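You operate a simulated robot arm through the tools that you are given. There is no shell and no other tool.

Carry out the task below with a simulated robot arm. There is one attempt and no reset: what you move stays moved.

## Task
Put the green end plug on the steel shelf away on the work table. Then shut the steel door marked tools. Then switch the green brake lever on. Then take the cartridge marked coarse on the island table on the conveyor side and put it away on the test bench. The order counts. Set down upright: green end plug. The green brake lever goes to its stop.

The check looks at the end state, three seconds after you hand in, the way a careful person would. Anything else that was tipped, shoved, dropped, spilled or broken makes it a failure.

## Robot
A 6-joint arm with a four-finger gripper on a trunk, on a base that moves. Base frame: it is fixed to the floor where the robot stands at the start and does not move with it; the origin is under the middle of the robot, x ahead of it, y to its left, z up. Readings come in cm, rad, newtons and seconds.
It reaches about 104.1 cm from its shoulder. Its first joint turns from -2.897 to 2.897 rad. Places, roughly: cartridge marked coarse [-125, 50, 100]; green brake lever [20, -220, 60]; green end plug (4x4x8 cm) [60, 0, 80]; steel door marked tools [60, -40, 40]; test bench [-160, 300, 90]; work table [-550, 70, 90]. Payload 3.67 kg.
Tool frame: the origin (TCP) lies between the finger pads and is the grasp point; the fingertips stand 2.8 cm ahead of it; z points along the fingers, y is the line along which they close. The gripper opens to 11.2 cm; its body begins 7.3 cm behind the TCP.
Orientation is that of the tool frame in the base frame, as [roll, pitch, yaw] about the fixed x, y, z axes, in that order (R = Rz(yaw) Ry(pitch) Rx(roll)). With the fingers straight down and closing along the base's y, the tool's x points along the base's -x, its y along +y and its z along -z.

## Interface
- The arm moves only by the tool jog_arm. Its argument "steps" is a list of rows, each a list of 6 numbers: the shift along the tool's x, y, z in cm, then the turn, a rotation vector about the tool's x, y, z in rad. In form: [[tx, ty, tz, rx, ry, rz], ...]. A call has 1 to 20 rows; each row is the pose to reach, as a shift and turn from the pose commanded when the call began, along the tool's axes at that moment. "fingers" is the closure in counts, from 0 (fully open) to 255 (shut), set as the call begins (left out, the last holds). Rows are played at 5 a second. More than 5 cm and 0.15 rad between two rows, or a gripper value outside its range, and nothing of the call is played. A pose out of reach is approached as far as the arm can. The call stops where the force on the tool passes 40 N (or 10 N more than at its start, if that is more) or the arm is blocked; 0.2 s more then pass. The fingers move at their own pace (about 10.25 cm/s each) and stop on an object; they squeeze with about 41 N. The grip force told is the motor's: it shows also when the fingers shut on nothing. Time passes only in rows, and 0.2 s behind the last, so rows that repeat a pose let the fingers close. The reply holds the time, the measured pose of the TCP, the force on the tool along the base axes, the opening and the grip force, in the units named above and with some noise, with the torque about the TCP (base axes, N m) and any sound that the robot's microphone picked up, and new pictures: "pictures" is both (left out), scene, wrist or none.
- Cameras (640 x 400 px; columns grow to the right, rows downward): "scene" is now at [8.38, 16.34, 131.69]; the picture's right is [-0.63, -0.77, 0.00], its down [-0.53, 0.43, -0.73] and it looks along [0.56, -0.46, -0.68] (base axes); focal length 289 px, centre (320, 200). "wrist" rides on the gripper at [6, -1.8, -10.4] in the tool frame; the picture's right is [0.29, 0.96, 0.00], its down [-0.80, 0.24, -0.55] and it looks along [-0.53, 0.16, 0.83] (tool axes); focal length 234 px, centre (320, 200). There is no depth. A picture from a camera that has moved, and an enlarged one, comes with that camera's place and axes in the base frame and with its lens.
- base_move(legs): drives the robot by 1 to 6 legs, each [ahead, left, turn to the left] in cm, cm and rad, along the robot's own axes; the way and the turn of a leg run together, so that a leg with both is an arc; at most 150 cm and 3.142 rad a leg. The arm and the cameras ride along, it lands a little off, and it stops where it bumps. It gives what a move gives, and a new picture of the scene camera.
- turn_head(pan, tilt): turns the head with the scene camera to pan (to the left, within 2.496 rad either way) and tilt (down, from -0.506 to 1.204), counted from straight ahead of the robot. It gives what a move gives, and a new picture of the scene camera.
- zoom(camera, box): a new picture of the part [left, top, right, bottom] of that camera's present view, enlarged. No time passes.
- hand_in(): hands the job in; it is judged then, once.

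Nothing tells you exact positions but the pictures and the camera data. Unless the task says otherwise, let go and move clear before handing in.

The tools are called after ">>>" by a JSON object that holds its "name" and its "arguments". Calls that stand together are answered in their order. jog_arm: Moves the arm, as the interface text tells. Its arguments: {"type":"object","properties":{"steps":{"type":"array","items":{"type":"array","items":{"type":"number"}}},"fingers":{"type":"number"},"pictures":{"type":"string","enum":["both","scene","wrist","none"]}},"required":["steps"]} The other tools are called the same way: base_move (legs) drives the base; turn_head (pan, tilt) turns the head that bears the scene camera; zoom (camera, box) takes an enlarged picture of a part of a camera's view; hand_in () hands the job in.

At the start:

```text
time: 0.0
tcp_pos: [57.62, -24.33, 102.41]
ee_rot: [-3.14, -0.001, 3.141]
wrist_force: [-0.5, -0.4, 0.7]
torque: [0.02, -0.02, 0.01]
gripper_width: 11.2
finger_force: 0.0
robot x, y, heading: [-0.17, -0.02, 0.004]
head pan, tilt (commanded): [-0.688, 0.754]
```

scene: 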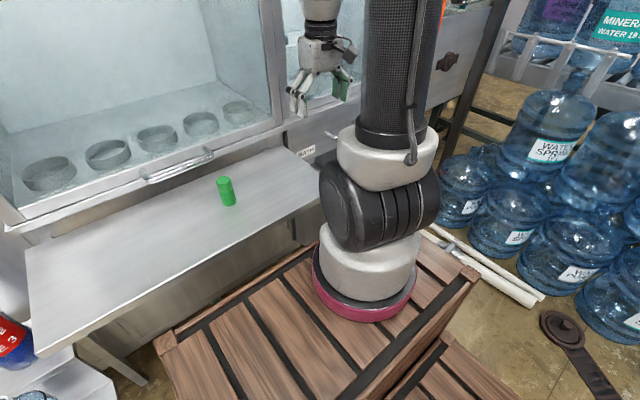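
wrist: 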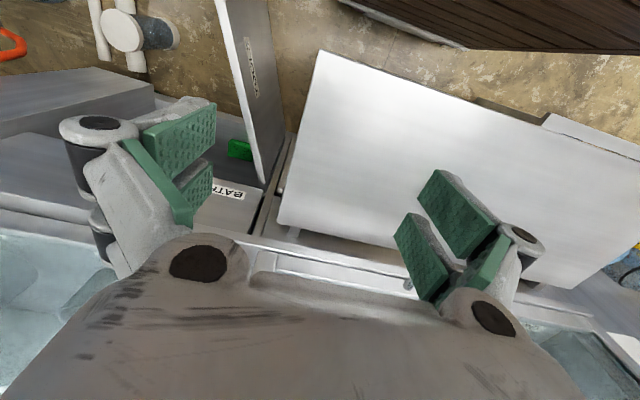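

The green plug stands on the steel shelf left of the arm, and an open door marked tools seems to hang below the shelf edge. I'll look closer before I move anything.

>>> {"name": "zoom", "arguments": {"camera": "scene", "box": [160, 100, 400, 250]}}

>>> {"name": "zoom", "arguments": {"camera": "wrist", "box": [160, 0, 480, 200]}}

>>> {"name": "turn_head", "arguments": {"pan": 0.0, "tilt": 0.75}}

>>> {"name": "turn_head", "arguments": {"pan": -1.5, "tilt": 0.5}}

>>> {"name": "turn_head", "arguments": {"pan": -2.4, "tilt": 0.3}}

>>> {"name": "turn_head", "arguments": {"pan": 2.4, "tilt": 0.3}}

>>> {"name": "turn_head", "arguments": {"pan": 1.3, "tilt": 0.4}}

```text
2.67 times, centred on (280, 175) of scene
camera zoom: at [8.38, 16.34, 131.69], right [-0.63, -0.77, 0.0], down [-0.53, 0.43, -0.73], along [0.56, -0.46, -0.68], focal length 771 px, centre (427, 267)
```

zoom: 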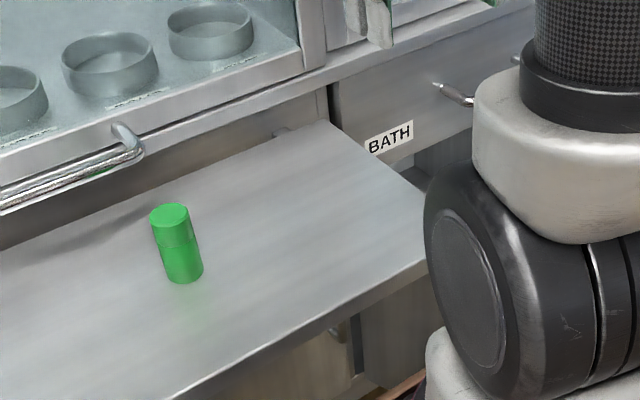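

```text
2.00 times, centred on (320, 100) of wrist
camera zoom: at [51.62, -26.22, 112.78], right [-0.29, 0.96, 0.0], down [0.8, 0.24, 0.55], along [0.53, 0.16, -0.83], focal length 468 px, centre (320, 400)
```

zoom: 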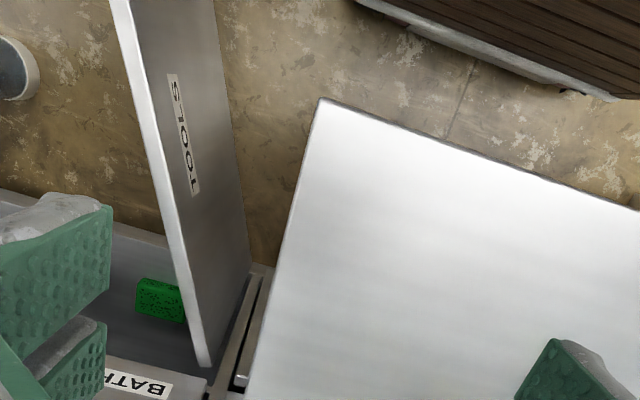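

```text
time: 1.1
tcp_pos: [57.56, -24.29, 102.49]
ee_rot: [-3.141, 0.0, 3.141]
wrist_force: [0.1, -0.4, -0.8]
torque: [-0.02, -0.01, 0.03]
gripper_width: 11.17
finger_force: 0.1
robot x, y, heading: [0.02, -0.19, -0.001]
head pan, tilt (commanded): [0.0, 0.75]
camera scene: at [10.28, 21.59, 131.72], right [0.0, -1.0, 0.0], down [-0.68, 0.0, -0.73], along [0.73, 0.0, -0.68], focal length 289 px, centre (320, 200)
```

scene: 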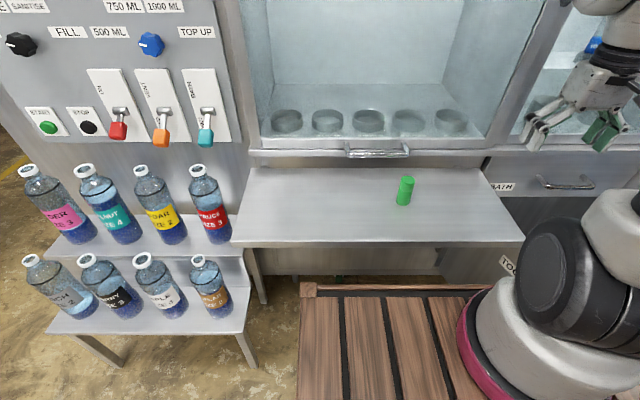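

```text
time: 2.7
tcp_pos: [57.44, -24.34, 102.49]
ee_rot: [3.141, 0.001, -3.14]
wrist_force: [-0.4, -0.2, 0.4]
torque: [0.0, 0.0, 0.01]
gripper_width: 11.22
finger_force: 0.0
robot x, y, heading: [-0.03, -0.12, -0.003]
head pan, tilt (commanded): [-1.499, 0.499]
camera scene: at [2.65, 12.52, 133.92], right [-1.0, -0.07, 0.0], down [-0.03, 0.48, -0.88], along [0.06, -0.88, -0.48], focal length 289 px, centre (320, 200)
```

scene: 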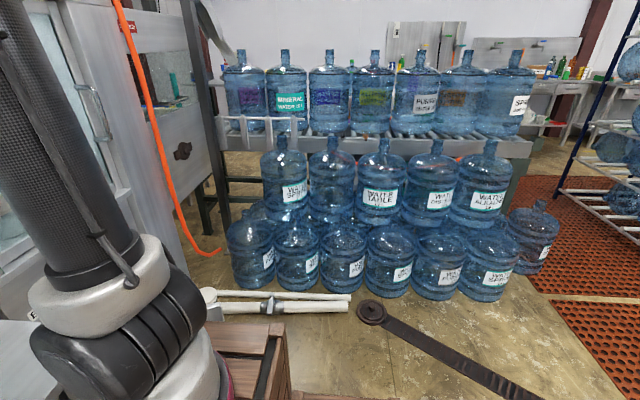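

```text
time: 3.9
tcp_pos: [57.49, -24.18, 102.41]
ee_rot: [-3.14, 0.0, 3.142]
wrist_force: [-0.2, 0.0, -0.5]
torque: [-0.01, -0.01, 0.02]
gripper_width: 11.21
finger_force: 0.0
robot x, y, heading: [0.3, 0.02, -0.001]
head pan, tilt (commanded): [-2.4, 0.3]
camera scene: at [-4.89, 15.28, 135.76], right [-0.68, 0.74, 0.0], down [0.22, 0.2, -0.96], along [-0.7, -0.65, -0.3], focal length 289 px, centre (320, 200)
```

scene: 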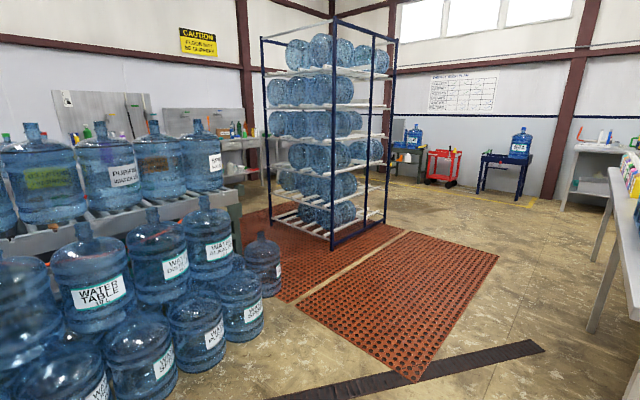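

```text
time: 7.7
tcp_pos: [57.53, -24.24, 102.5]
ee_rot: [-3.141, 0.0, 3.14]
wrist_force: [-0.5, -0.9, -0.2]
torque: [0.0, -0.01, -0.04]
gripper_width: 11.2
finger_force: 0.0
robot x, y, heading: [-0.09, 0.29, 0.002]
head pan, tilt (commanded): [2.4, 0.3]
camera scene: at [-4.89, 27.9, 135.76], right [0.68, 0.74, 0.0], down [0.22, -0.2, -0.96], along [-0.7, 0.65, -0.3], focal length 289 px, centre (320, 200)
```

scene: 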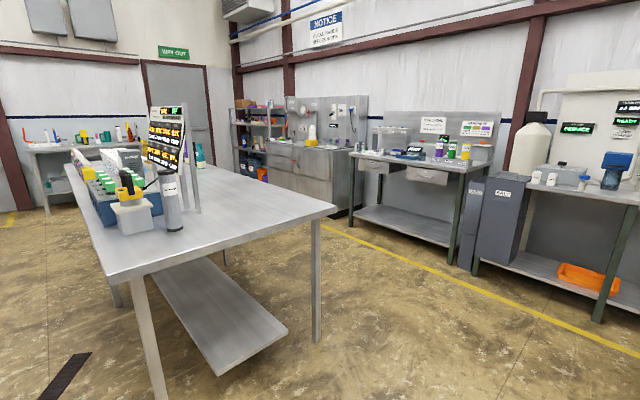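

```text
time: 9.0
tcp_pos: [57.51, -24.25, 102.5]
ee_rot: [3.141, 0.001, -3.141]
wrist_force: [-0.7, 0.0, 0.1]
torque: [0.0, 0.01, 0.02]
gripper_width: 11.22
finger_force: 0.0
robot x, y, heading: [-0.07, 0.5, -0.002]
head pan, tilt (commanded): [1.3, 0.4]
camera scene: at [4.46, 30.52, 134.83], right [0.96, -0.27, 0.0], down [-0.1, -0.38, -0.92], along [0.25, 0.89, -0.39], focal length 289 px, centre (320, 200)
```

scene: 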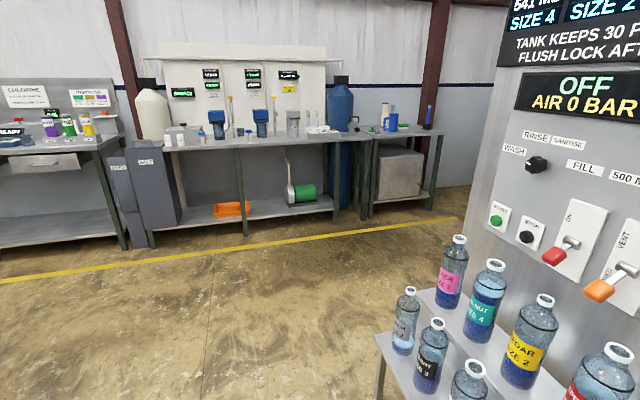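

I see a bottling plant. The plug is on the shelf ahead, the water bottles and conveyor are to the right, the island table is behind, and benches run along the left wall. I'll look down at the robot's own footprint and at the other areas, zooming where needed.

>>> {"name": "turn_head", "arguments": {"pan": 0.0, "tilt": 1.2}}

>>> {"name": "turn_head", "arguments": {"pan": -0.8, "tilt": 1.2}}

>>> {"name": "turn_head", "arguments": {"pan": -1.5, "tilt": 1.2}}

>>> {"name": "turn_head", "arguments": {"pan": -2.4, "tilt": 1.2}}

>>> {"name": "turn_head", "arguments": {"pan": 2.4, "tilt": 1.2}}

>>> {"name": "turn_head", "arguments": {"pan": 1.2, "tilt": 1.2}}

```text
time: 10.5
tcp_pos: [57.58, -24.28, 102.55]
ee_rot: [3.141, 0.001, 3.141]
wrist_force: [-0.4, 0.1, -0.4]
torque: [0.0, 0.01, 0.0]
gripper_width: 11.21
finger_force: 0.0
robot x, y, heading: [-0.39, 0.06, -0.001]
head pan, tilt (commanded): [0.0, 1.201]
camera scene: at [7.59, 21.6, 128.55], right [0.0, -1.0, 0.0], down [-0.93, 0.0, -0.36], along [0.36, 0.0, -0.93], focal length 289 px, centre (320, 200)
```

scene: 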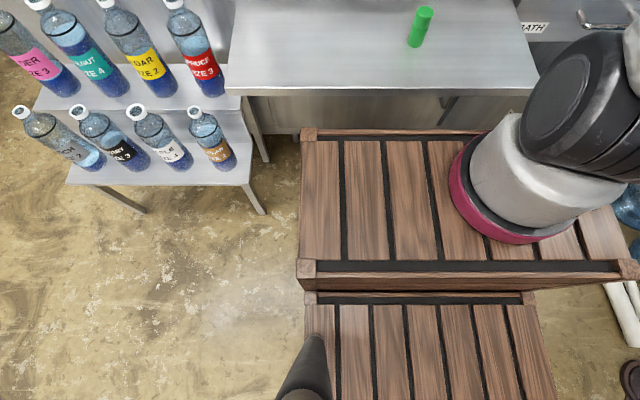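

```text
time: 11.6
tcp_pos: [57.5, -24.25, 102.52]
ee_rot: [3.141, -0.001, 3.141]
wrist_force: [0.8, 0.8, 0.9]
torque: [0.0, 0.03, 0.03]
gripper_width: 11.2
finger_force: 0.0
robot x, y, heading: [0.14, -0.27, -0.001]
head pan, tilt (commanded): [-0.799, 1.201]
camera scene: at [5.89, 17.59, 128.55], right [-0.72, -0.7, 0.0], down [-0.65, 0.67, -0.36], along [0.25, -0.26, -0.93], focal length 289 px, centre (320, 200)
```

scene: 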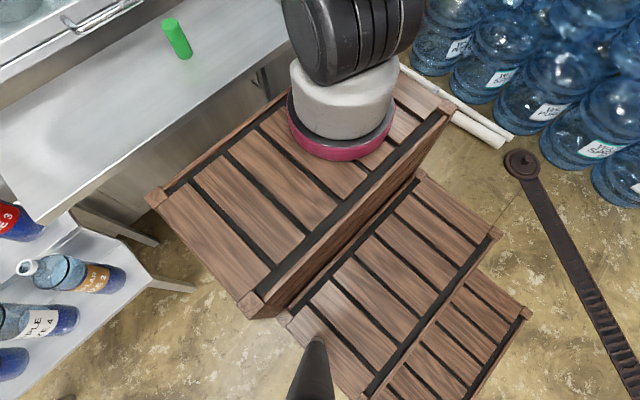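

```text
time: 12.7
tcp_pos: [57.58, -24.27, 102.48]
ee_rot: [-3.14, 0.0, -3.141]
wrist_force: [-0.1, -0.2, -0.2]
torque: [0.01, 0.03, 0.0]
gripper_width: 11.21
finger_force: 0.0
robot x, y, heading: [-0.25, -0.14, -0.001]
head pan, tilt (commanded): [-1.499, 1.201]
camera scene: at [2.4, 16.02, 128.55], right [-1.0, -0.07, 0.0], down [-0.07, 0.93, -0.36], along [0.03, -0.36, -0.93], focal length 289 px, centre (320, 200)
```

scene: 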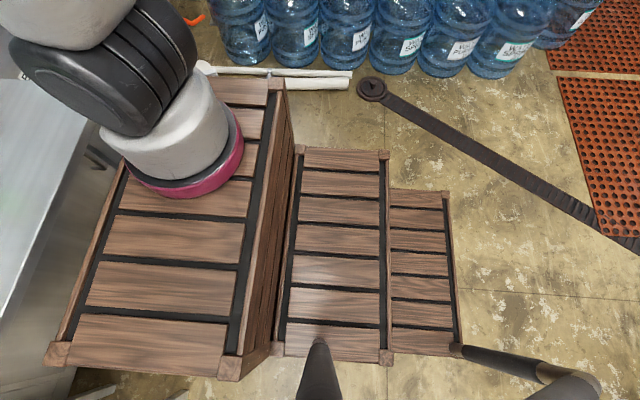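

```text
time: 13.9
tcp_pos: [57.54, -24.25, 102.54]
ee_rot: [-3.141, 0.001, 3.141]
wrist_force: [-0.5, 1.3, -0.4]
torque: [0.03, 0.01, -0.01]
gripper_width: 11.23
finger_force: 0.1
robot x, y, heading: [0.13, 0.25, 0.001]
head pan, tilt (commanded): [-2.4, 1.201]
camera scene: at [-2.13, 17.81, 128.55], right [-0.68, 0.74, 0.0], down [0.69, 0.63, -0.36], along [-0.27, -0.24, -0.93], focal length 289 px, centre (320, 200)
```

scene: 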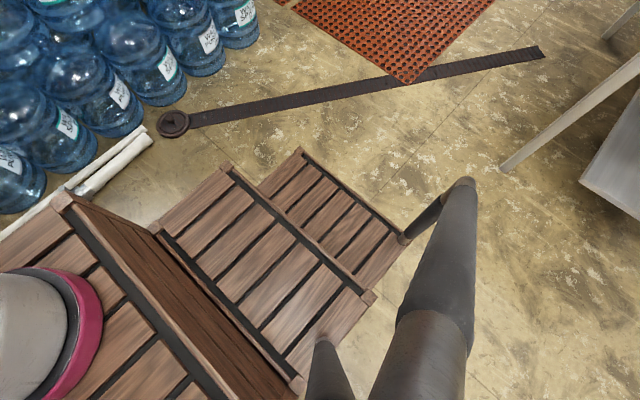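

```text
time: 17.7
tcp_pos: [57.63, -24.13, 102.39]
ee_rot: [3.141, 0.001, 3.141]
wrist_force: [0.0, -0.4, -0.7]
torque: [0.03, 0.03, 0.0]
gripper_width: 11.21
finger_force: 0.1
robot x, y, heading: [0.01, -0.29, 0.001]
head pan, tilt (commanded): [2.4, 1.201]
camera scene: at [-2.13, 25.37, 128.55], right [0.68, 0.74, 0.0], down [0.69, -0.63, -0.36], along [-0.27, 0.24, -0.93], focal length 289 px, centre (320, 200)
```

scene: 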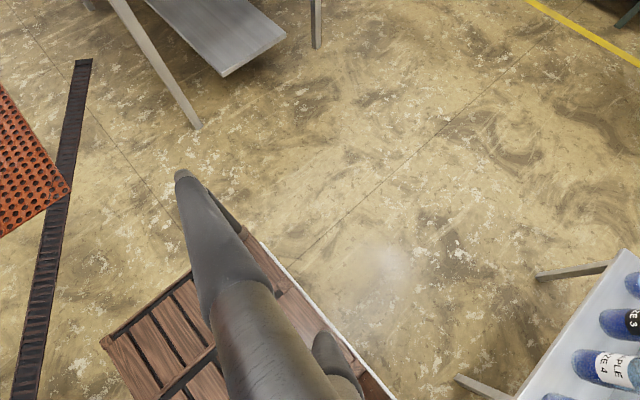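

```text
time: 19.1
tcp_pos: [57.68, -24.36, 102.36]
ee_rot: [-3.141, 0.001, 3.141]
wrist_force: [-0.2, 0.5, -0.7]
torque: [-0.03, 0.01, 0.02]
gripper_width: 11.19
finger_force: 0.1
robot x, y, heading: [0.11, -0.26, 0.002]
head pan, tilt (commanded): [1.201, 1.201]
camera scene: at [4.01, 26.81, 128.55], right [0.93, -0.36, 0.0], down [-0.34, -0.87, -0.36], along [0.13, 0.34, -0.93], focal length 289 px, centre (320, 200)
```

scene: 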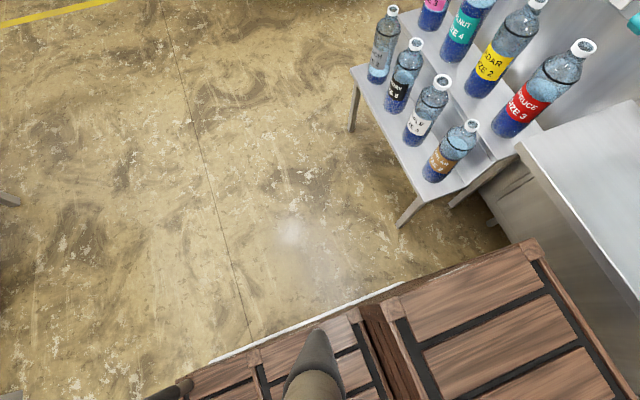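

The robot is a stepped base about 76 by 52 cm, with the arm on its top step. I put the plug's centre near [70, -1.6, 80] on a shelf at z≈76. I'll bring the open gripper above the plug.

>>> {"name": "turn_head", "arguments": {"pan": -0.4, "tilt": 0.75}}

>>> {"name": "jog_arm", "arguments": {"steps": [[-2, 3.8, 0, 0, 0, 0], [-4, 7.6, 0, 0, 0, 0], [-6, 11.4, 0, 0, 0, 0], [-8, 15.2, 0, 0, 0, 0], [-10, 19, 0, 0, 0, 0], [-12.2, 22.7, 0, 0, 0, 0], [-12.2, 22.7, 4, 0, 0, 0], [-12.2, 22.7, 8, 0, 0, 0], [-12.2, 22.7, 8, 0, 0, 0]], "fingers": 0}}

```text
time: 20.7
tcp_pos: [57.62, -24.23, 102.46]
ee_rot: [3.14, -0.001, -3.14]
wrist_force: [-0.9, 0.2, 0.3]
torque: [0.01, 0.02, -0.01]
gripper_width: 11.2
finger_force: 0.0
robot x, y, heading: [0.21, 0.05, 0.003]
head pan, tilt (commanded): [-0.4, 0.75]
camera scene: at [9.63, 18.37, 131.72], right [-0.39, -0.92, 0.0], down [-0.63, 0.27, -0.73], along [0.67, -0.28, -0.68], focal length 289 px, centre (320, 200)
```

scene: 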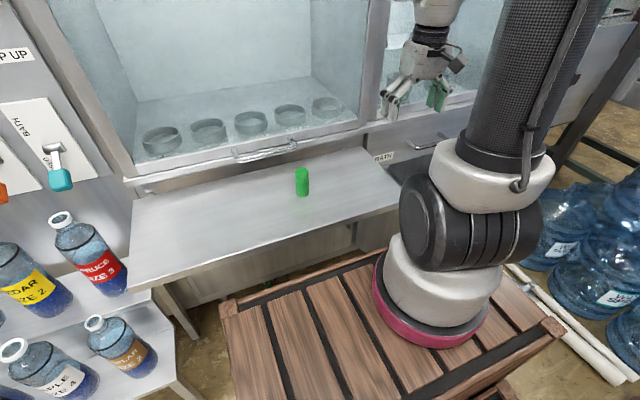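

```text
time: 22.7
tcp_pos: [69.79, -1.38, 94.43]
ee_rot: [3.139, 0.0, -3.141]
wrist_force: [0.6, 0.1, -0.3]
torque: [0.01, 0.01, 0.02]
gripper_width: 11.17
finger_force: 0.0
robot x, y, heading: [-0.25, 0.12, -0.0]
head pan, tilt (commanded): [-0.4, 0.75]
camera scene: at [9.62, 18.38, 131.72], right [-0.39, -0.92, 0.0], down [-0.63, 0.27, -0.73], along [0.67, -0.28, -0.68], focal length 289 px, centre (320, 200)
camera wrist: at [63.78, -3.5, 104.6], right [-0.29, 0.96, 0.0], down [0.8, 0.24, 0.55], along [0.53, 0.16, -0.83], focal length 234 px, centre (320, 200)
```

scene: 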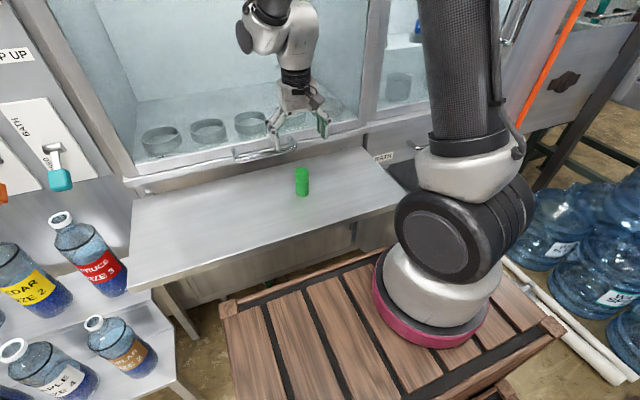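
wrist: 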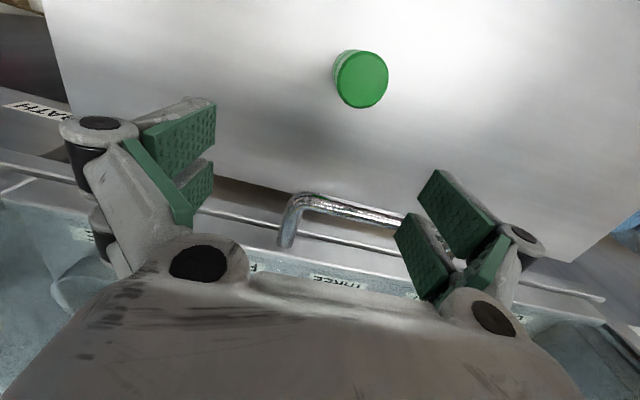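

By combining the wrist and scene rays, I now put the plug's top at about [64.8, 0, 87.5], closer than I first thought. I'll shift over it and check with the wrist view.

>>> {"name": "jog_arm", "arguments": {"steps": [[2.5, 0.8, 0, 0, 0, 0], [4.9, 1.4, 0, 0, 0, 0], [4.9, 1.4, 0, 0, 0, 0]], "fingers": 0}}

```text
time: 23.5
tcp_pos: [64.8, -0.16, 94.4]
ee_rot: [3.141, -0.002, 3.141]
wrist_force: [0.8, -1.2, -0.1]
torque: [0.0, 0.0, 0.01]
gripper_width: 11.18
finger_force: 0.0
robot x, y, heading: [0.66, -0.0, 0.001]
head pan, tilt (commanded): [-0.4, 0.75]
camera scene: at [9.63, 18.37, 131.72], right [-0.39, -0.92, 0.0], down [-0.63, 0.27, -0.73], along [0.67, -0.28, -0.68], focal length 289 px, centre (320, 200)
camera wrist: at [58.9, -2.07, 104.72], right [-0.29, 0.96, 0.0], down [0.8, 0.24, 0.55], along [0.53, 0.16, -0.83], focal length 234 px, centre (320, 200)
```

scene: 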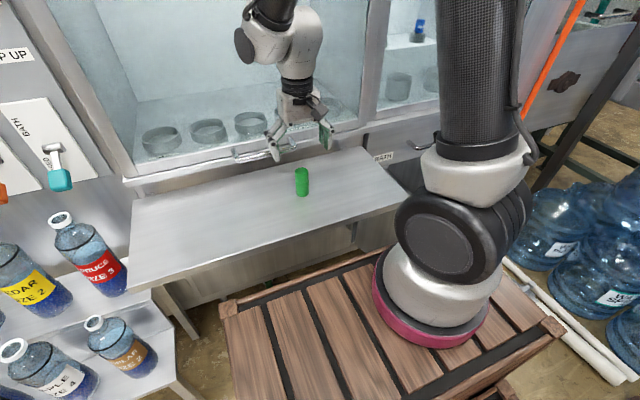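
wrist: 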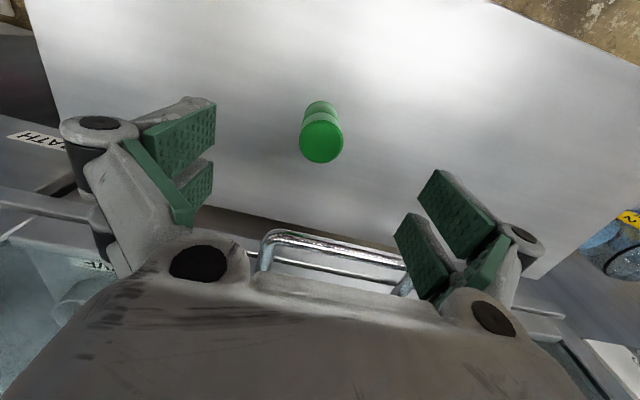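

The plug top sits right under the TCP at z≈87.7. I'll descend to z≈84.3 and close.

>>> {"name": "jog_arm", "arguments": {"steps": [[0, 0, 3, 0, 0, 0], [0, 0, 6, 0, 0, 0], [0, 0, 8.5, 0, 0, 0], [0, 0, 10.1, 0, 0, 0], [0, 0, 10.1, 0, 0, 0]], "fingers": 0}}

>>> {"name": "jog_arm", "arguments": {"steps": [[0, 0, 0, 0, 0, 0], [0, 0, 0, 0, 0, 0], [0, 0, 0, 0, 0, 0], [0, 0, 0, 0, 0, 0], [0, 0, 0, 0, 0, 0], [0, 0, 0, 0, 0, 0]], "fingers": 255}}

```text
time: 24.7
tcp_pos: [64.84, -0.24, 84.34]
ee_rot: [-3.141, 0.001, 3.141]
wrist_force: [-0.5, 0.5, -0.3]
torque: [0.02, 0.04, 0.01]
gripper_width: 11.2
finger_force: 0.1
robot x, y, heading: [-0.1, -0.11, 0.0]
head pan, tilt (commanded): [-0.4, 0.75]
camera scene: at [9.62, 18.37, 131.72], right [-0.39, -0.92, 0.0], down [-0.63, 0.27, -0.73], along [0.67, -0.28, -0.68], focal length 289 px, centre (320, 200)
camera wrist: at [58.9, -2.21, 94.61], right [-0.29, 0.96, 0.0], down [0.8, 0.24, 0.55], along [0.53, 0.16, -0.83], focal length 234 px, centre (320, 200)
```

scene: 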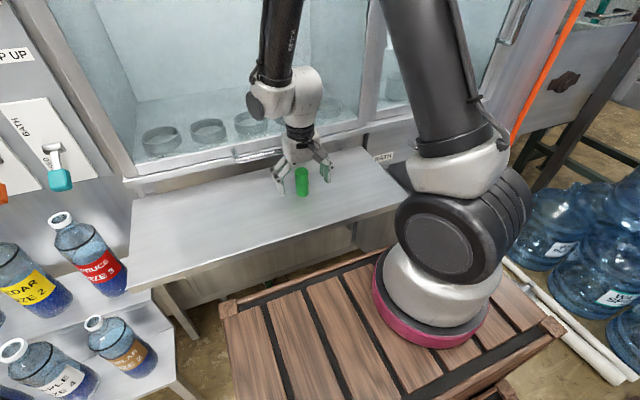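
wrist: 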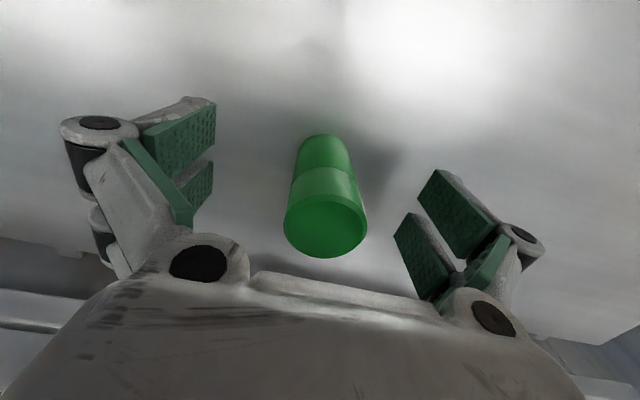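

```text
time: 26.1
tcp_pos: [64.86, -0.17, 84.35]
ee_rot: [-3.142, 0.001, 3.141]
wrist_force: [1.0, 0.3, 0.4]
torque: [-0.02, 0.01, 0.0]
gripper_width: 3.15
finger_force: 40.6
robot x, y, heading: [0.15, -0.15, 0.003]
head pan, tilt (commanded): [-0.4, 0.75]
camera scene: at [9.63, 18.38, 131.72], right [-0.39, -0.92, 0.0], down [-0.63, 0.27, -0.73], along [0.67, -0.28, -0.68], focal length 289 px, centre (320, 200)
camera wrist: at [58.91, -2.21, 94.64], right [-0.29, 0.96, 0.0], down [0.8, 0.24, 0.55], along [0.53, 0.16, -0.83], focal length 234 px, centre (320, 200)
```

scene: 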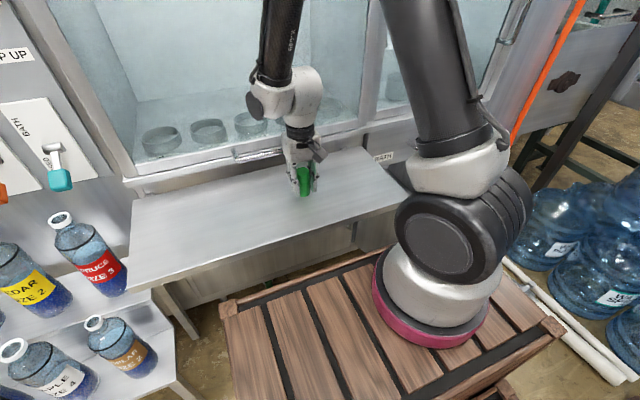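
wrist: 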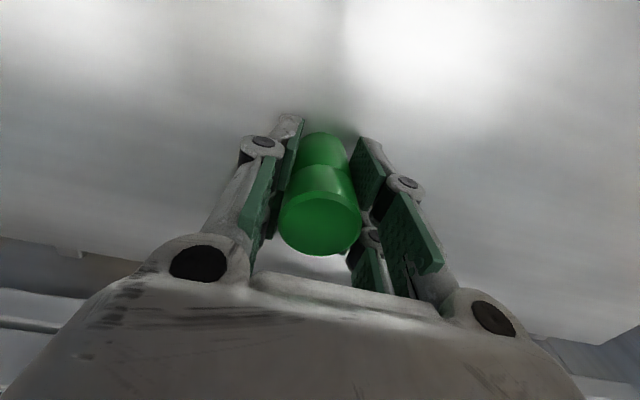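

The plug is gripped (width 3.15 cm, 41 N). I'll lift it straight up, draw it in over the base, and then plan the drive to the work table at the far end.

>>> {"name": "jog_arm", "arguments": {"steps": [[0, 0, -3, 0, 0, 0], [0, 0, -7, 0, 0, 0], [0, 0, -11, 0, 0, 0], [0, 0, -15, 0, 0, 0], [0, 0, -19, 0, 0, 0], [0, 0, -23, 0, 0, 0], [4, 0, -25, 0, 0, 0], [8, 0, -25, 0, 0, 0], [11, 0, -25, 0, 0, 0], [11, 0, -25, 0, 0, 0]], "fingers": 255}}

>>> {"name": "turn_head", "arguments": {"pan": 2.49, "tilt": 0.2}}

>>> {"name": "zoom", "arguments": {"camera": "scene", "box": [0, 80, 320, 280]}}

```text
time: 28.3
tcp_pos: [53.77, -0.32, 109.43]
ee_rot: [-3.14, -0.001, 3.141]
wrist_force: [-1.1, 0.6, -1.1]
torque: [-0.04, 0.01, 0.02]
gripper_width: 3.12
finger_force: 41.0
robot x, y, heading: [0.42, -0.09, -0.0]
head pan, tilt (commanded): [-0.4, 0.75]
camera scene: at [9.64, 18.37, 131.72], right [-0.39, -0.92, 0.0], down [-0.63, 0.27, -0.73], along [0.67, -0.28, -0.68], focal length 289 px, centre (320, 200)
camera wrist: at [47.83, -2.3, 119.7], right [-0.29, 0.96, 0.0], down [0.8, 0.24, 0.55], along [0.53, 0.16, -0.83], focal length 234 px, centre (320, 200)
```

scene: 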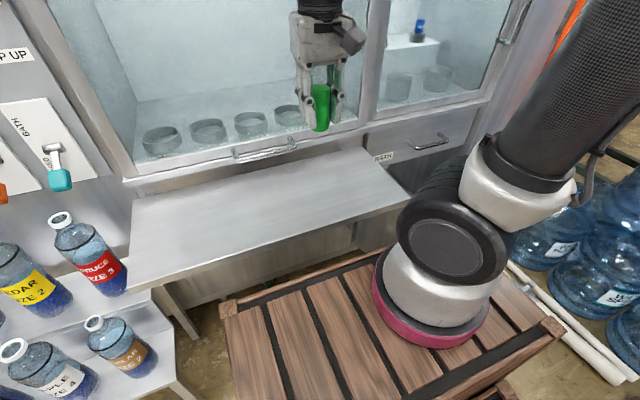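
wrist: 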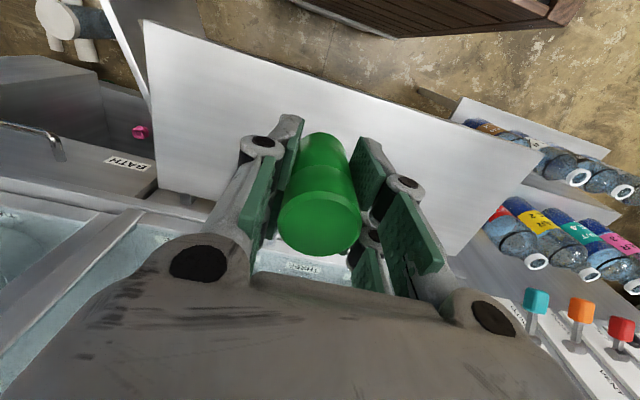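

```text
time: 30.9
tcp_pos: [53.75, -0.41, 109.4]
ee_rot: [3.14, 0.001, -3.141]
wrist_force: [1.2, 0.2, 0.1]
torque: [0.01, 0.02, 0.01]
gripper_width: 3.16
finger_force: 41.1
robot x, y, heading: [0.18, -0.04, 0.0]
head pan, tilt (commanded): [2.491, 0.201]
camera scene: at [-5.42, 27.25, 136.69], right [0.61, 0.8, 0.0], down [0.16, -0.12, -0.98], along [-0.78, 0.59, -0.2], focal length 289 px, centre (320, 200)
```

scene: 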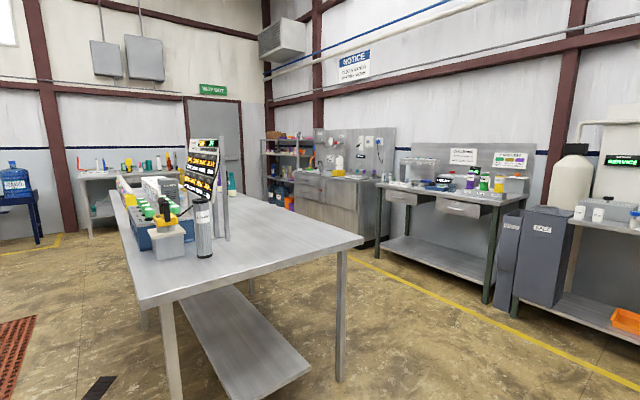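

```text
2.00 times, centred on (160, 180) of scene
camera zoom: at [-5.42, 27.25, 136.69], right [0.61, 0.8, 0.0], down [0.16, -0.12, -0.98], along [-0.78, 0.59, -0.2], focal length 578 px, centre (640, 240)
```

zoom: 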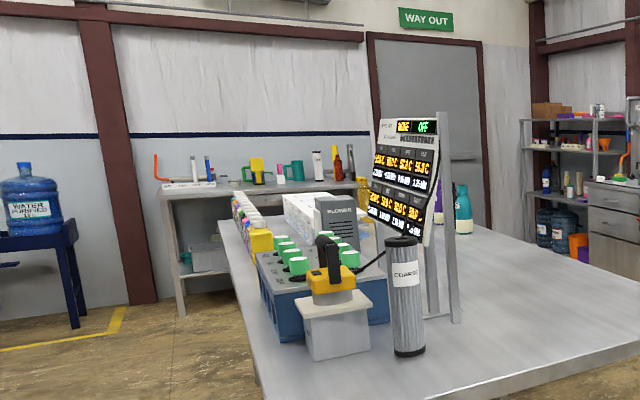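

I can see the work table against the far wall, with its items along the back edge, and the COARSE cartridge on the near end of the island table. I'll back off to open floor and turn around.

>>> {"name": "base_move", "arguments": {"legs": [[-38, -15, 0], [0, 0, 3.14]]}}

>>> {"name": "turn_head", "arguments": {"pan": 0, "tilt": 0.45}}

```text
time: 40.7
tcp_pos: [-91.44, -14.61, 109.49]
ee_rot: [3.14, 0.0, 0.0]
wrist_force: [-0.3, -0.2, 0.0]
torque: [0.01, -0.01, 0.01]
gripper_width: 3.16
finger_force: 41.0
robot x, y, heading: [-37.63, -15.09, -3.142]
head pan, tilt (commanded): [2.491, 0.201]
camera scene: at [-32.34, -41.95, 136.69], right [-0.61, -0.8, 0.0], down [-0.16, 0.12, -0.98], along [0.78, -0.59, -0.2], focal length 289 px, centre (320, 200)
```

scene: 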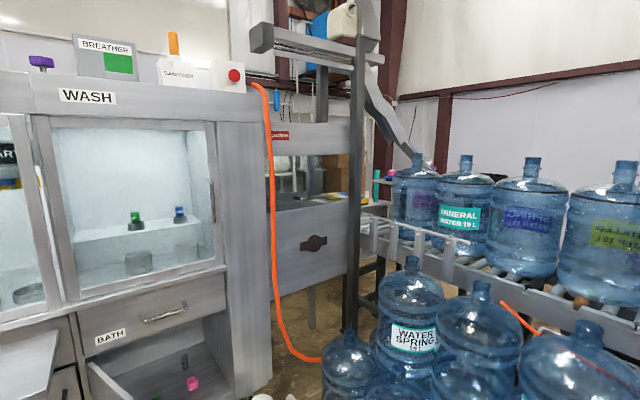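

```text
time: 43.0
tcp_pos: [-91.5, -14.6, 109.41]
ee_rot: [-3.141, 0.0, 0.0]
wrist_force: [0.5, -0.9, -1.0]
torque: [-0.01, 0.0, -0.01]
gripper_width: 3.16
finger_force: 41.4
robot x, y, heading: [-37.65, -14.93, -3.14]
head pan, tilt (commanded): [0.0, 0.45]
camera scene: at [-48.95, -36.32, 134.36], right [0.0, 1.0, 0.0], down [0.44, 0.0, -0.9], along [-0.9, 0.0, -0.44], focal length 289 px, centre (320, 200)
```

scene: 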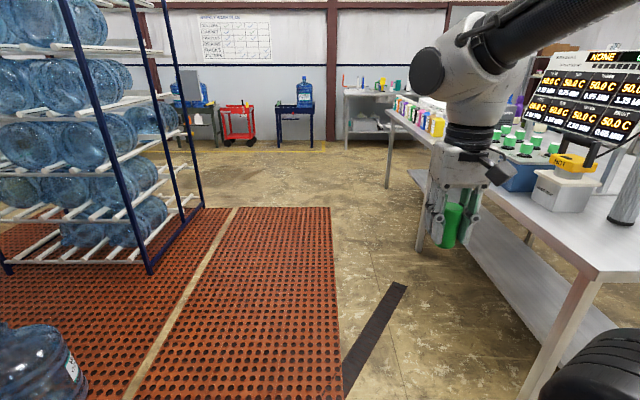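

The robot now faces the far wall, with the island table's edge at y≈28 on my right and mats to the left. I'll drive down the aisle, keeping clear of the table, and check along the way.

>>> {"name": "base_move", "arguments": {"legs": [[30, -4, 0], [90, 0, 0]]}}

```text
time: 49.4
tcp_pos: [-211.27, -11.17, 109.25]
ee_rot: [3.14, -0.001, 0.007]
wrist_force: [0.1, 0.5, -0.6]
torque: [-0.01, 0.04, 0.01]
gripper_width: 3.15
finger_force: 41.2
robot x, y, heading: [-157.76, -11.15, -3.131]
head pan, tilt (commanded): [0.0, 0.45]
camera scene: at [-168.62, -32.66, 134.36], right [-0.01, 1.0, 0.0], down [0.44, 0.0, -0.9], along [-0.9, -0.01, -0.44], focal length 289 px, centre (320, 200)
```

scene: 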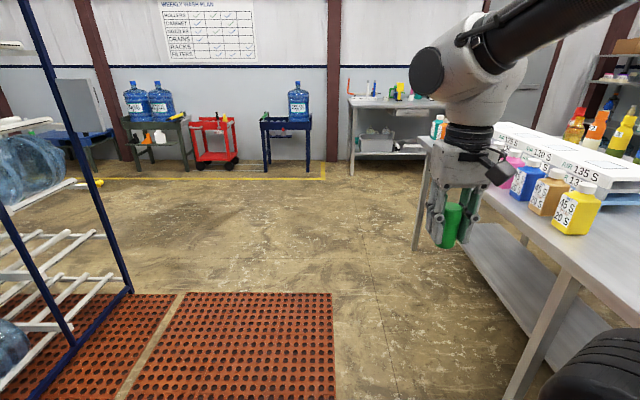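

No bumps, and the work table ahead has its front edge near x≈-515. I'll carry on past the end of the island table.

>>> {"name": "base_move", "arguments": {"legs": [[150, 0, -0.01], [115, 0, 0]]}}

>>> {"name": "turn_head", "arguments": {"pan": -0.4, "tilt": 0.45}}

>>> {"name": "turn_head", "arguments": {"pan": -1.3, "tilt": 0.6}}

```text
time: 62.4
tcp_pos: [-478.44, -6.37, 109.45]
ee_rot: [-3.141, 0.0, -0.02]
wrist_force: [0.4, 0.9, -0.8]
torque: [-0.04, 0.0, 0.02]
gripper_width: 3.13
finger_force: 41.1
robot x, y, heading: [-424.6, -7.7, 3.123]
head pan, tilt (commanded): [0.0, 0.45]
camera scene: at [-436.39, -28.89, 134.36], right [0.02, 1.0, 0.0], down [0.44, -0.01, -0.9], along [-0.9, 0.02, -0.44], focal length 289 px, centre (320, 200)
```

scene: 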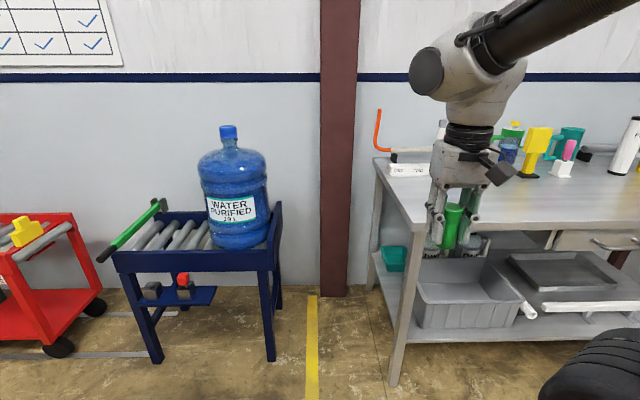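

```text
time: 63.2
tcp_pos: [-478.58, -6.14, 109.34]
ee_rot: [3.141, 0.0, -0.018]
wrist_force: [0.7, 0.1, -0.2]
torque: [0.02, -0.01, -0.02]
gripper_width: 3.13
finger_force: 41.3
robot x, y, heading: [-424.83, -7.73, 3.122]
head pan, tilt (commanded): [-0.4, 0.45]
camera scene: at [-435.6, -25.34, 134.36], right [0.41, 0.91, 0.0], down [0.4, -0.18, -0.9], along [-0.82, 0.37, -0.44], focal length 289 px, centre (320, 200)
```

scene: 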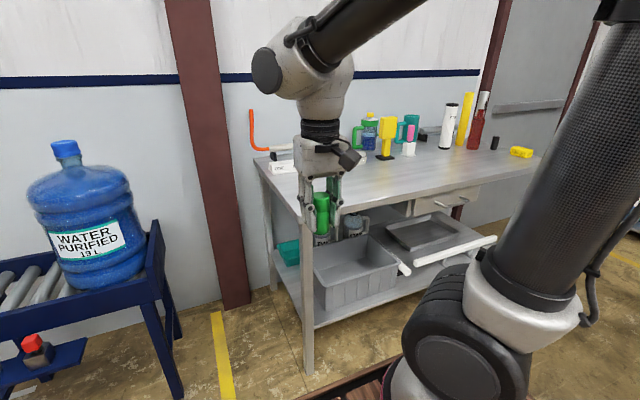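

```text
time: 64.4
tcp_pos: [-478.47, -6.27, 109.44]
ee_rot: [-3.142, 0.0, -0.018]
wrist_force: [0.0, 0.1, 0.2]
torque: [0.03, -0.02, 0.03]
gripper_width: 3.14
finger_force: 41.4
robot x, y, heading: [-424.68, -7.93, 3.119]
head pan, tilt (commanded): [-1.3, 0.6]
camera scene: at [-429.4, -20.52, 133.01], right [0.97, 0.25, 0.0], down [0.14, -0.55, -0.83], along [-0.2, 0.8, -0.56], focal length 289 px, centre (320, 200)
```

scene: 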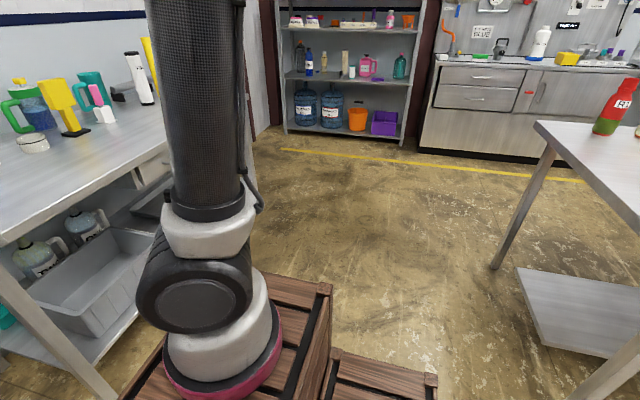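

The work table top spans roughly x -577 to -512 and y 3 to 138, with its front half free. I'll shift alongside it and move a little closer, then look from above.

>>> {"name": "base_move", "arguments": {"legs": [[0, -38, 0.02], [14, 0, 0]]}}

>>> {"name": "turn_head", "arguments": {"pan": -0.3, "tilt": 0.6}}

>>> {"name": "jog_arm", "arguments": {"steps": [[0, 0, 0, 0, 0, 0]], "pictures": "wrist"}}

```text
time: 67.7
tcp_pos: [-491.73, 31.04, 109.32]
ee_rot: [3.141, 0.0, -0.002]
wrist_force: [-0.2, -0.2, -1.4]
torque: [-0.02, 0.0, 0.01]
gripper_width: 3.11
finger_force: 41.0
robot x, y, heading: [-437.85, 30.19, 3.136]
head pan, tilt (commanded): [-1.3, 0.6]
camera scene: at [-442.4, 17.5, 133.01], right [0.96, 0.26, 0.0], down [0.15, -0.54, -0.83], along [-0.22, 0.8, -0.56], focal length 289 px, centre (320, 200)
```

scene: 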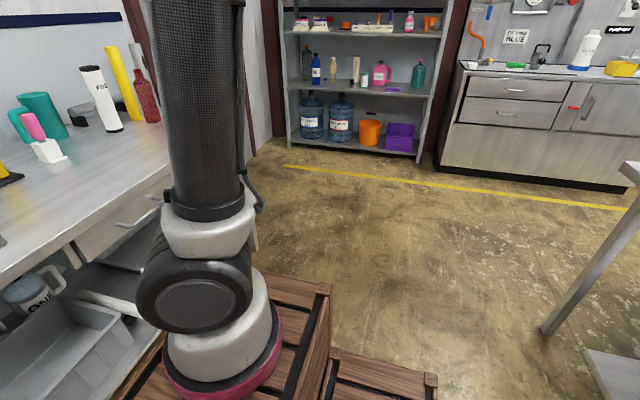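

```text
time: 69.0
tcp_pos: [-491.83, 30.77, 109.39]
ee_rot: [-3.141, -0.001, -0.004]
wrist_force: [0.4, 0.3, 0.0]
torque: [-0.01, -0.01, 0.0]
gripper_width: 3.13
finger_force: 40.6
robot x, y, heading: [-437.95, 30.29, 3.142]
head pan, tilt (commanded): [-0.3, 0.6]
camera scene: at [-448.49, 11.63, 133.01], right [0.3, 0.95, 0.0], down [0.54, -0.17, -0.83], along [-0.79, 0.25, -0.56], focal length 289 px, centre (320, 200)
```

scene: 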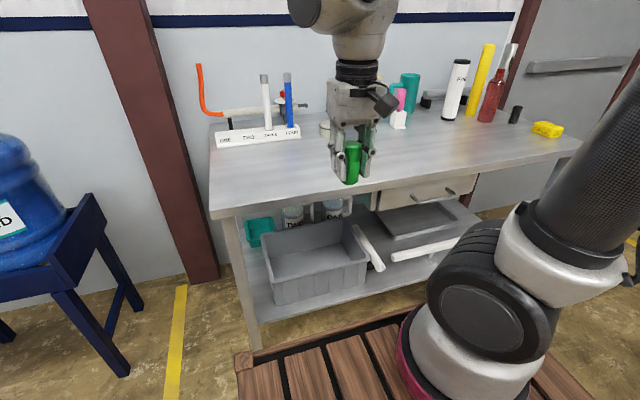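

```text
time: 69.4
tcp_pos: [-491.78, 30.81, 109.42]
ee_rot: [3.141, -0.003, -0.005]
wrist_force: [0.1, -0.1, -1.4]
torque: [0.01, 0.01, 0.0]
gripper_width: 3.13
finger_force: 40.9
robot x, y, heading: [-437.7, 30.31, 3.139]
head pan, tilt (commanded): [-0.3, 0.6]
camera wrist: at [-485.71, 32.54, 119.7], right [0.29, -0.96, 0.0], down [-0.8, -0.24, 0.55], along [-0.53, -0.16, -0.83], focal length 234 px, centre (320, 200)
```

wrist: 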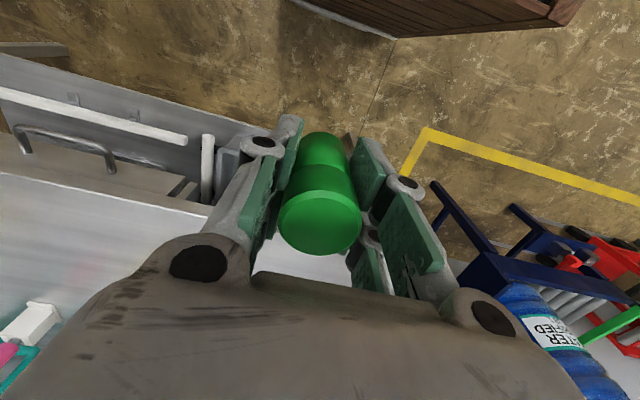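

The gripper is just short of the table's front edge. I'll zoom in on the table to check where the plug should go and whether there are any labels.

>>> {"name": "zoom", "arguments": {"camera": "scene", "box": [190, 50, 430, 200]}}

>>> {"name": "zoom", "arguments": {"camera": "scene", "box": [380, 20, 620, 170]}}

```text
2.67 times, centred on (310, 125) of scene
camera zoom: at [-448.5, 11.62, 133.01], right [0.3, 0.95, 0.0], down [0.54, -0.17, -0.83], along [-0.79, 0.25, -0.56], focal length 771 px, centre (347, 400)
```

zoom: 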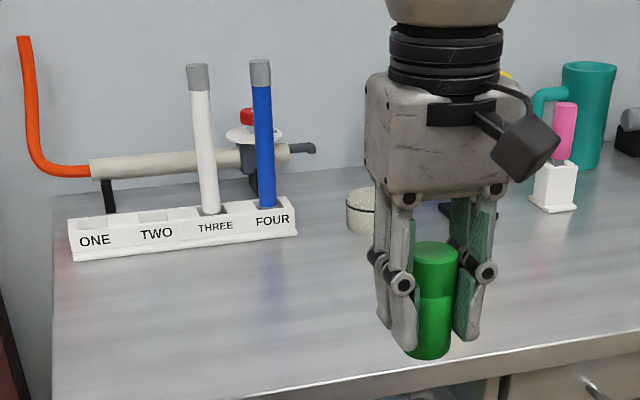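

```text
2.67 times, centred on (500, 95) of scene
camera zoom: at [-448.5, 11.62, 133.01], right [0.3, 0.95, 0.0], down [0.54, -0.17, -0.83], along [-0.79, 0.25, -0.56], focal length 771 px, centre (-160, 480)
```

zoom: 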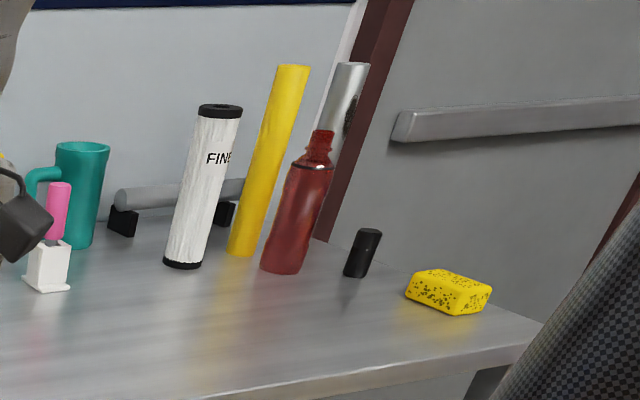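

Nothing marks a particular spot for the plug, and the front middle of the table is clear. I'll carry the plug over to about [-530, 33] at the current height.

>>> {"name": "jog_arm", "arguments": {"steps": [[-4.8, -0.3, 0, 0, 0, 0], [-9.6, -0.6, 0, 0, 0, 0], [-14.4, -0.9, 0, 0, 0, 0], [-19.2, -1.2, 0, 0, 0, 0], [-24, -1.5, 0, 0, 0, 0], [-28.8, -1.8, 0, 0, 0, 0], [-33.6, -2, 0, 0, 0, 0], [-38.2, -2.2, 0, 0, 0, 0], [-38.2, -2.2, 3, 0, 0, 0], [-38.2, -2.2, 6, 0, 0, 0], [-38.2, -2.2, 6, 0, 0, 0]], "fingers": 255}}

```text
time: 71.8
tcp_pos: [-530.08, 33.2, 103.41]
ee_rot: [3.141, 0.0, -0.004]
wrist_force: [0.1, -0.1, -0.7]
torque: [0.03, 0.01, 0.01]
gripper_width: 3.13
finger_force: 41.8
robot x, y, heading: [-437.78, 29.89, 3.141]
head pan, tilt (commanded): [-0.3, 0.6]
camera scene: at [-448.5, 11.62, 133.01], right [0.3, 0.95, 0.0], down [0.54, -0.17, -0.83], along [-0.79, 0.25, -0.56], focal length 289 px, centre (320, 200)
camera wrist: at [-523.99, 34.86, 113.63], right [0.29, -0.96, 0.0], down [-0.8, -0.24, 0.55], along [-0.53, -0.16, -0.83], focal length 234 px, centre (320, 200)
```

scene: 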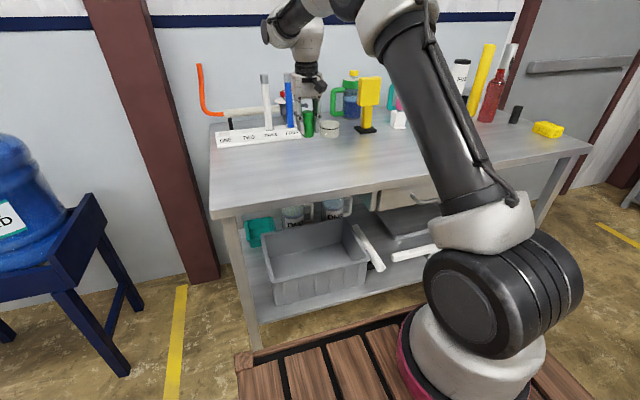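
wrist: 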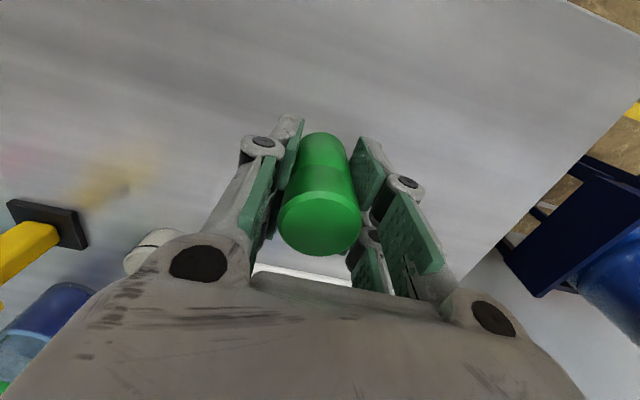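

The plug hangs clear of the white rack, the pot and the yellow item. I'll lower it part way and compare the wrist views to pin down the table height.

>>> {"name": "jog_arm", "arguments": {"steps": [[0, 0, 2.5, 0, 0, 0], [0, 0, 5, 0, 0, 0], [0, 0, 5, 0, 0, 0]], "fingers": 255}}

>>> {"name": "zoom", "arguments": {"camera": "scene", "box": [240, 80, 400, 180]}}

```text
time: 72.6
tcp_pos: [-529.89, 33.01, 98.6]
ee_rot: [-3.141, 0.0, -0.003]
wrist_force: [-0.5, 0.6, -1.1]
torque: [0.0, 0.0, 0.01]
gripper_width: 3.11
finger_force: 41.0
robot x, y, heading: [-437.9, 30.21, 3.138]
head pan, tilt (commanded): [-0.3, 0.6]
camera scene: at [-448.5, 11.62, 133.01], right [0.3, 0.95, 0.0], down [0.54, -0.17, -0.83], along [-0.79, 0.25, -0.57], focal length 289 px, centre (320, 200)
camera wrist: at [-523.91, 34.8, 108.83], right [0.29, -0.96, 0.0], down [-0.8, -0.24, 0.55], along [-0.53, -0.16, -0.83], focal length 234 px, centre (320, 200)
```

scene: 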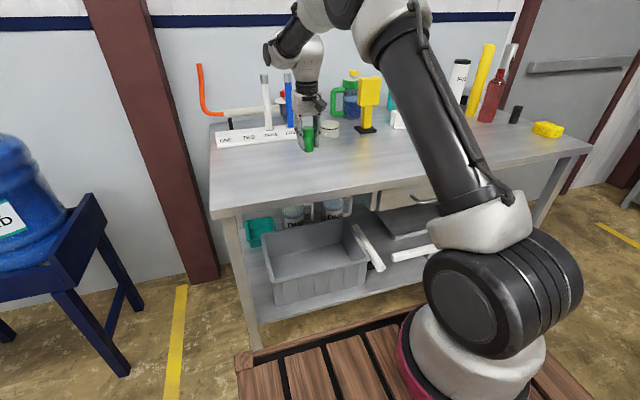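
wrist: 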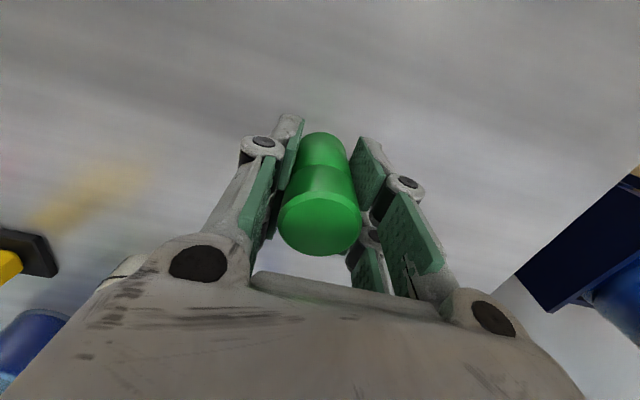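

```text
4.00 times, centred on (320, 130) of scene
camera zoom: at [-448.5, 11.62, 133.01], right [0.3, 0.95, 0.0], down [0.54, -0.17, -0.83], along [-0.79, 0.25, -0.57], focal length 1156 px, centre (320, 480)
```

zoom: 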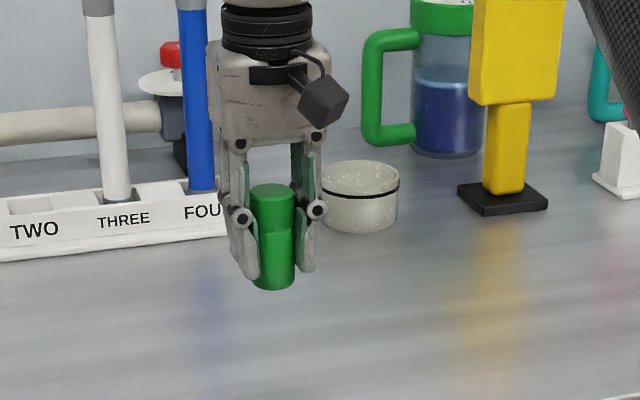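

Comparing the two views puts the table surface near z≈86 (±2). I'll go down in smaller steps, watching the force.

>>> {"name": "jog_arm", "arguments": {"steps": [[0, 0, 1.5, 0, 0, 0], [0, 0, 3, 0, 0, 0], [0, 0, 3, 0, 0, 0]], "fingers": 255}}

>>> {"name": "zoom", "arguments": {"camera": "scene", "box": [240, 80, 400, 180]}}

```text
time: 73.4
tcp_pos: [-530.01, 33.23, 95.5]
ee_rot: [-3.14, 0.0, -0.005]
wrist_force: [0.2, -0.1, -1.0]
torque: [-0.01, 0.0, -0.05]
gripper_width: 3.1
finger_force: 40.9
robot x, y, heading: [-437.97, 30.26, 3.137]
head pan, tilt (commanded): [-0.3, 0.6]
camera scene: at [-448.5, 11.62, 133.01], right [0.3, 0.95, 0.0], down [0.54, -0.17, -0.82], along [-0.79, 0.25, -0.57], focal length 289 px, centre (320, 200)
camera wrist: at [-523.94, 34.87, 105.74], right [0.29, -0.96, 0.0], down [-0.8, -0.24, 0.55], along [-0.53, -0.16, -0.83], focal length 234 px, centre (320, 200)
```

scene: 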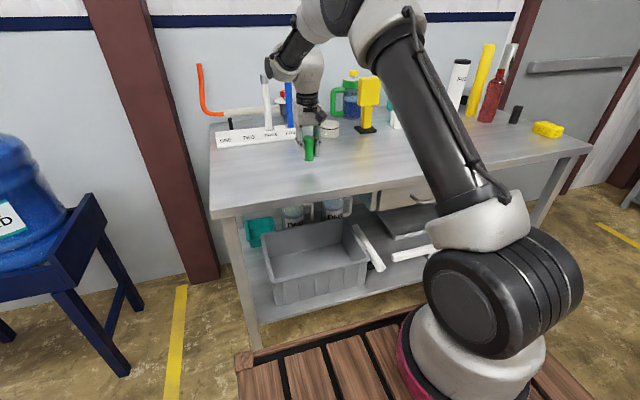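
wrist: 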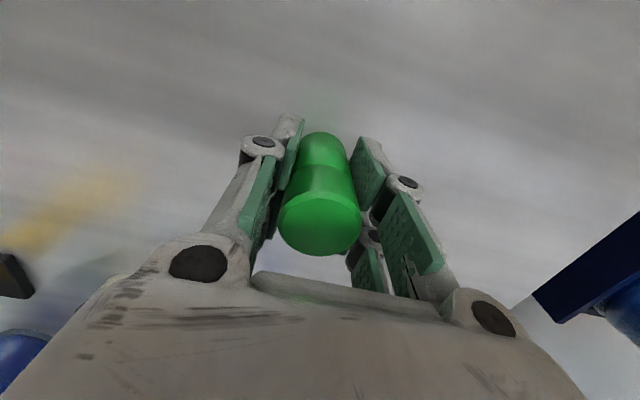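

```text
4.00 times, centred on (320, 130) of scene
camera zoom: at [-448.5, 11.62, 133.01], right [0.3, 0.95, 0.0], down [0.54, -0.17, -0.82], along [-0.79, 0.25, -0.57], focal length 1156 px, centre (320, 480)
```

zoom: 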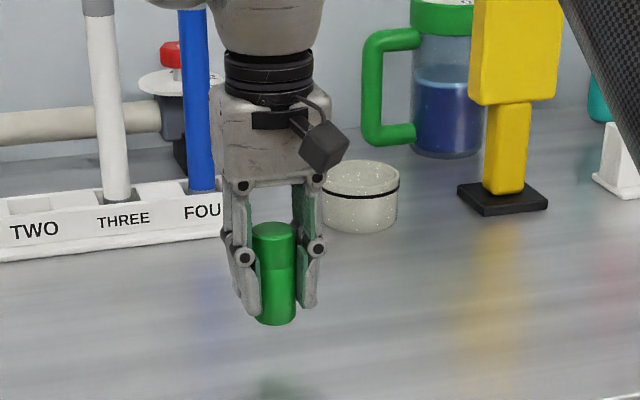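

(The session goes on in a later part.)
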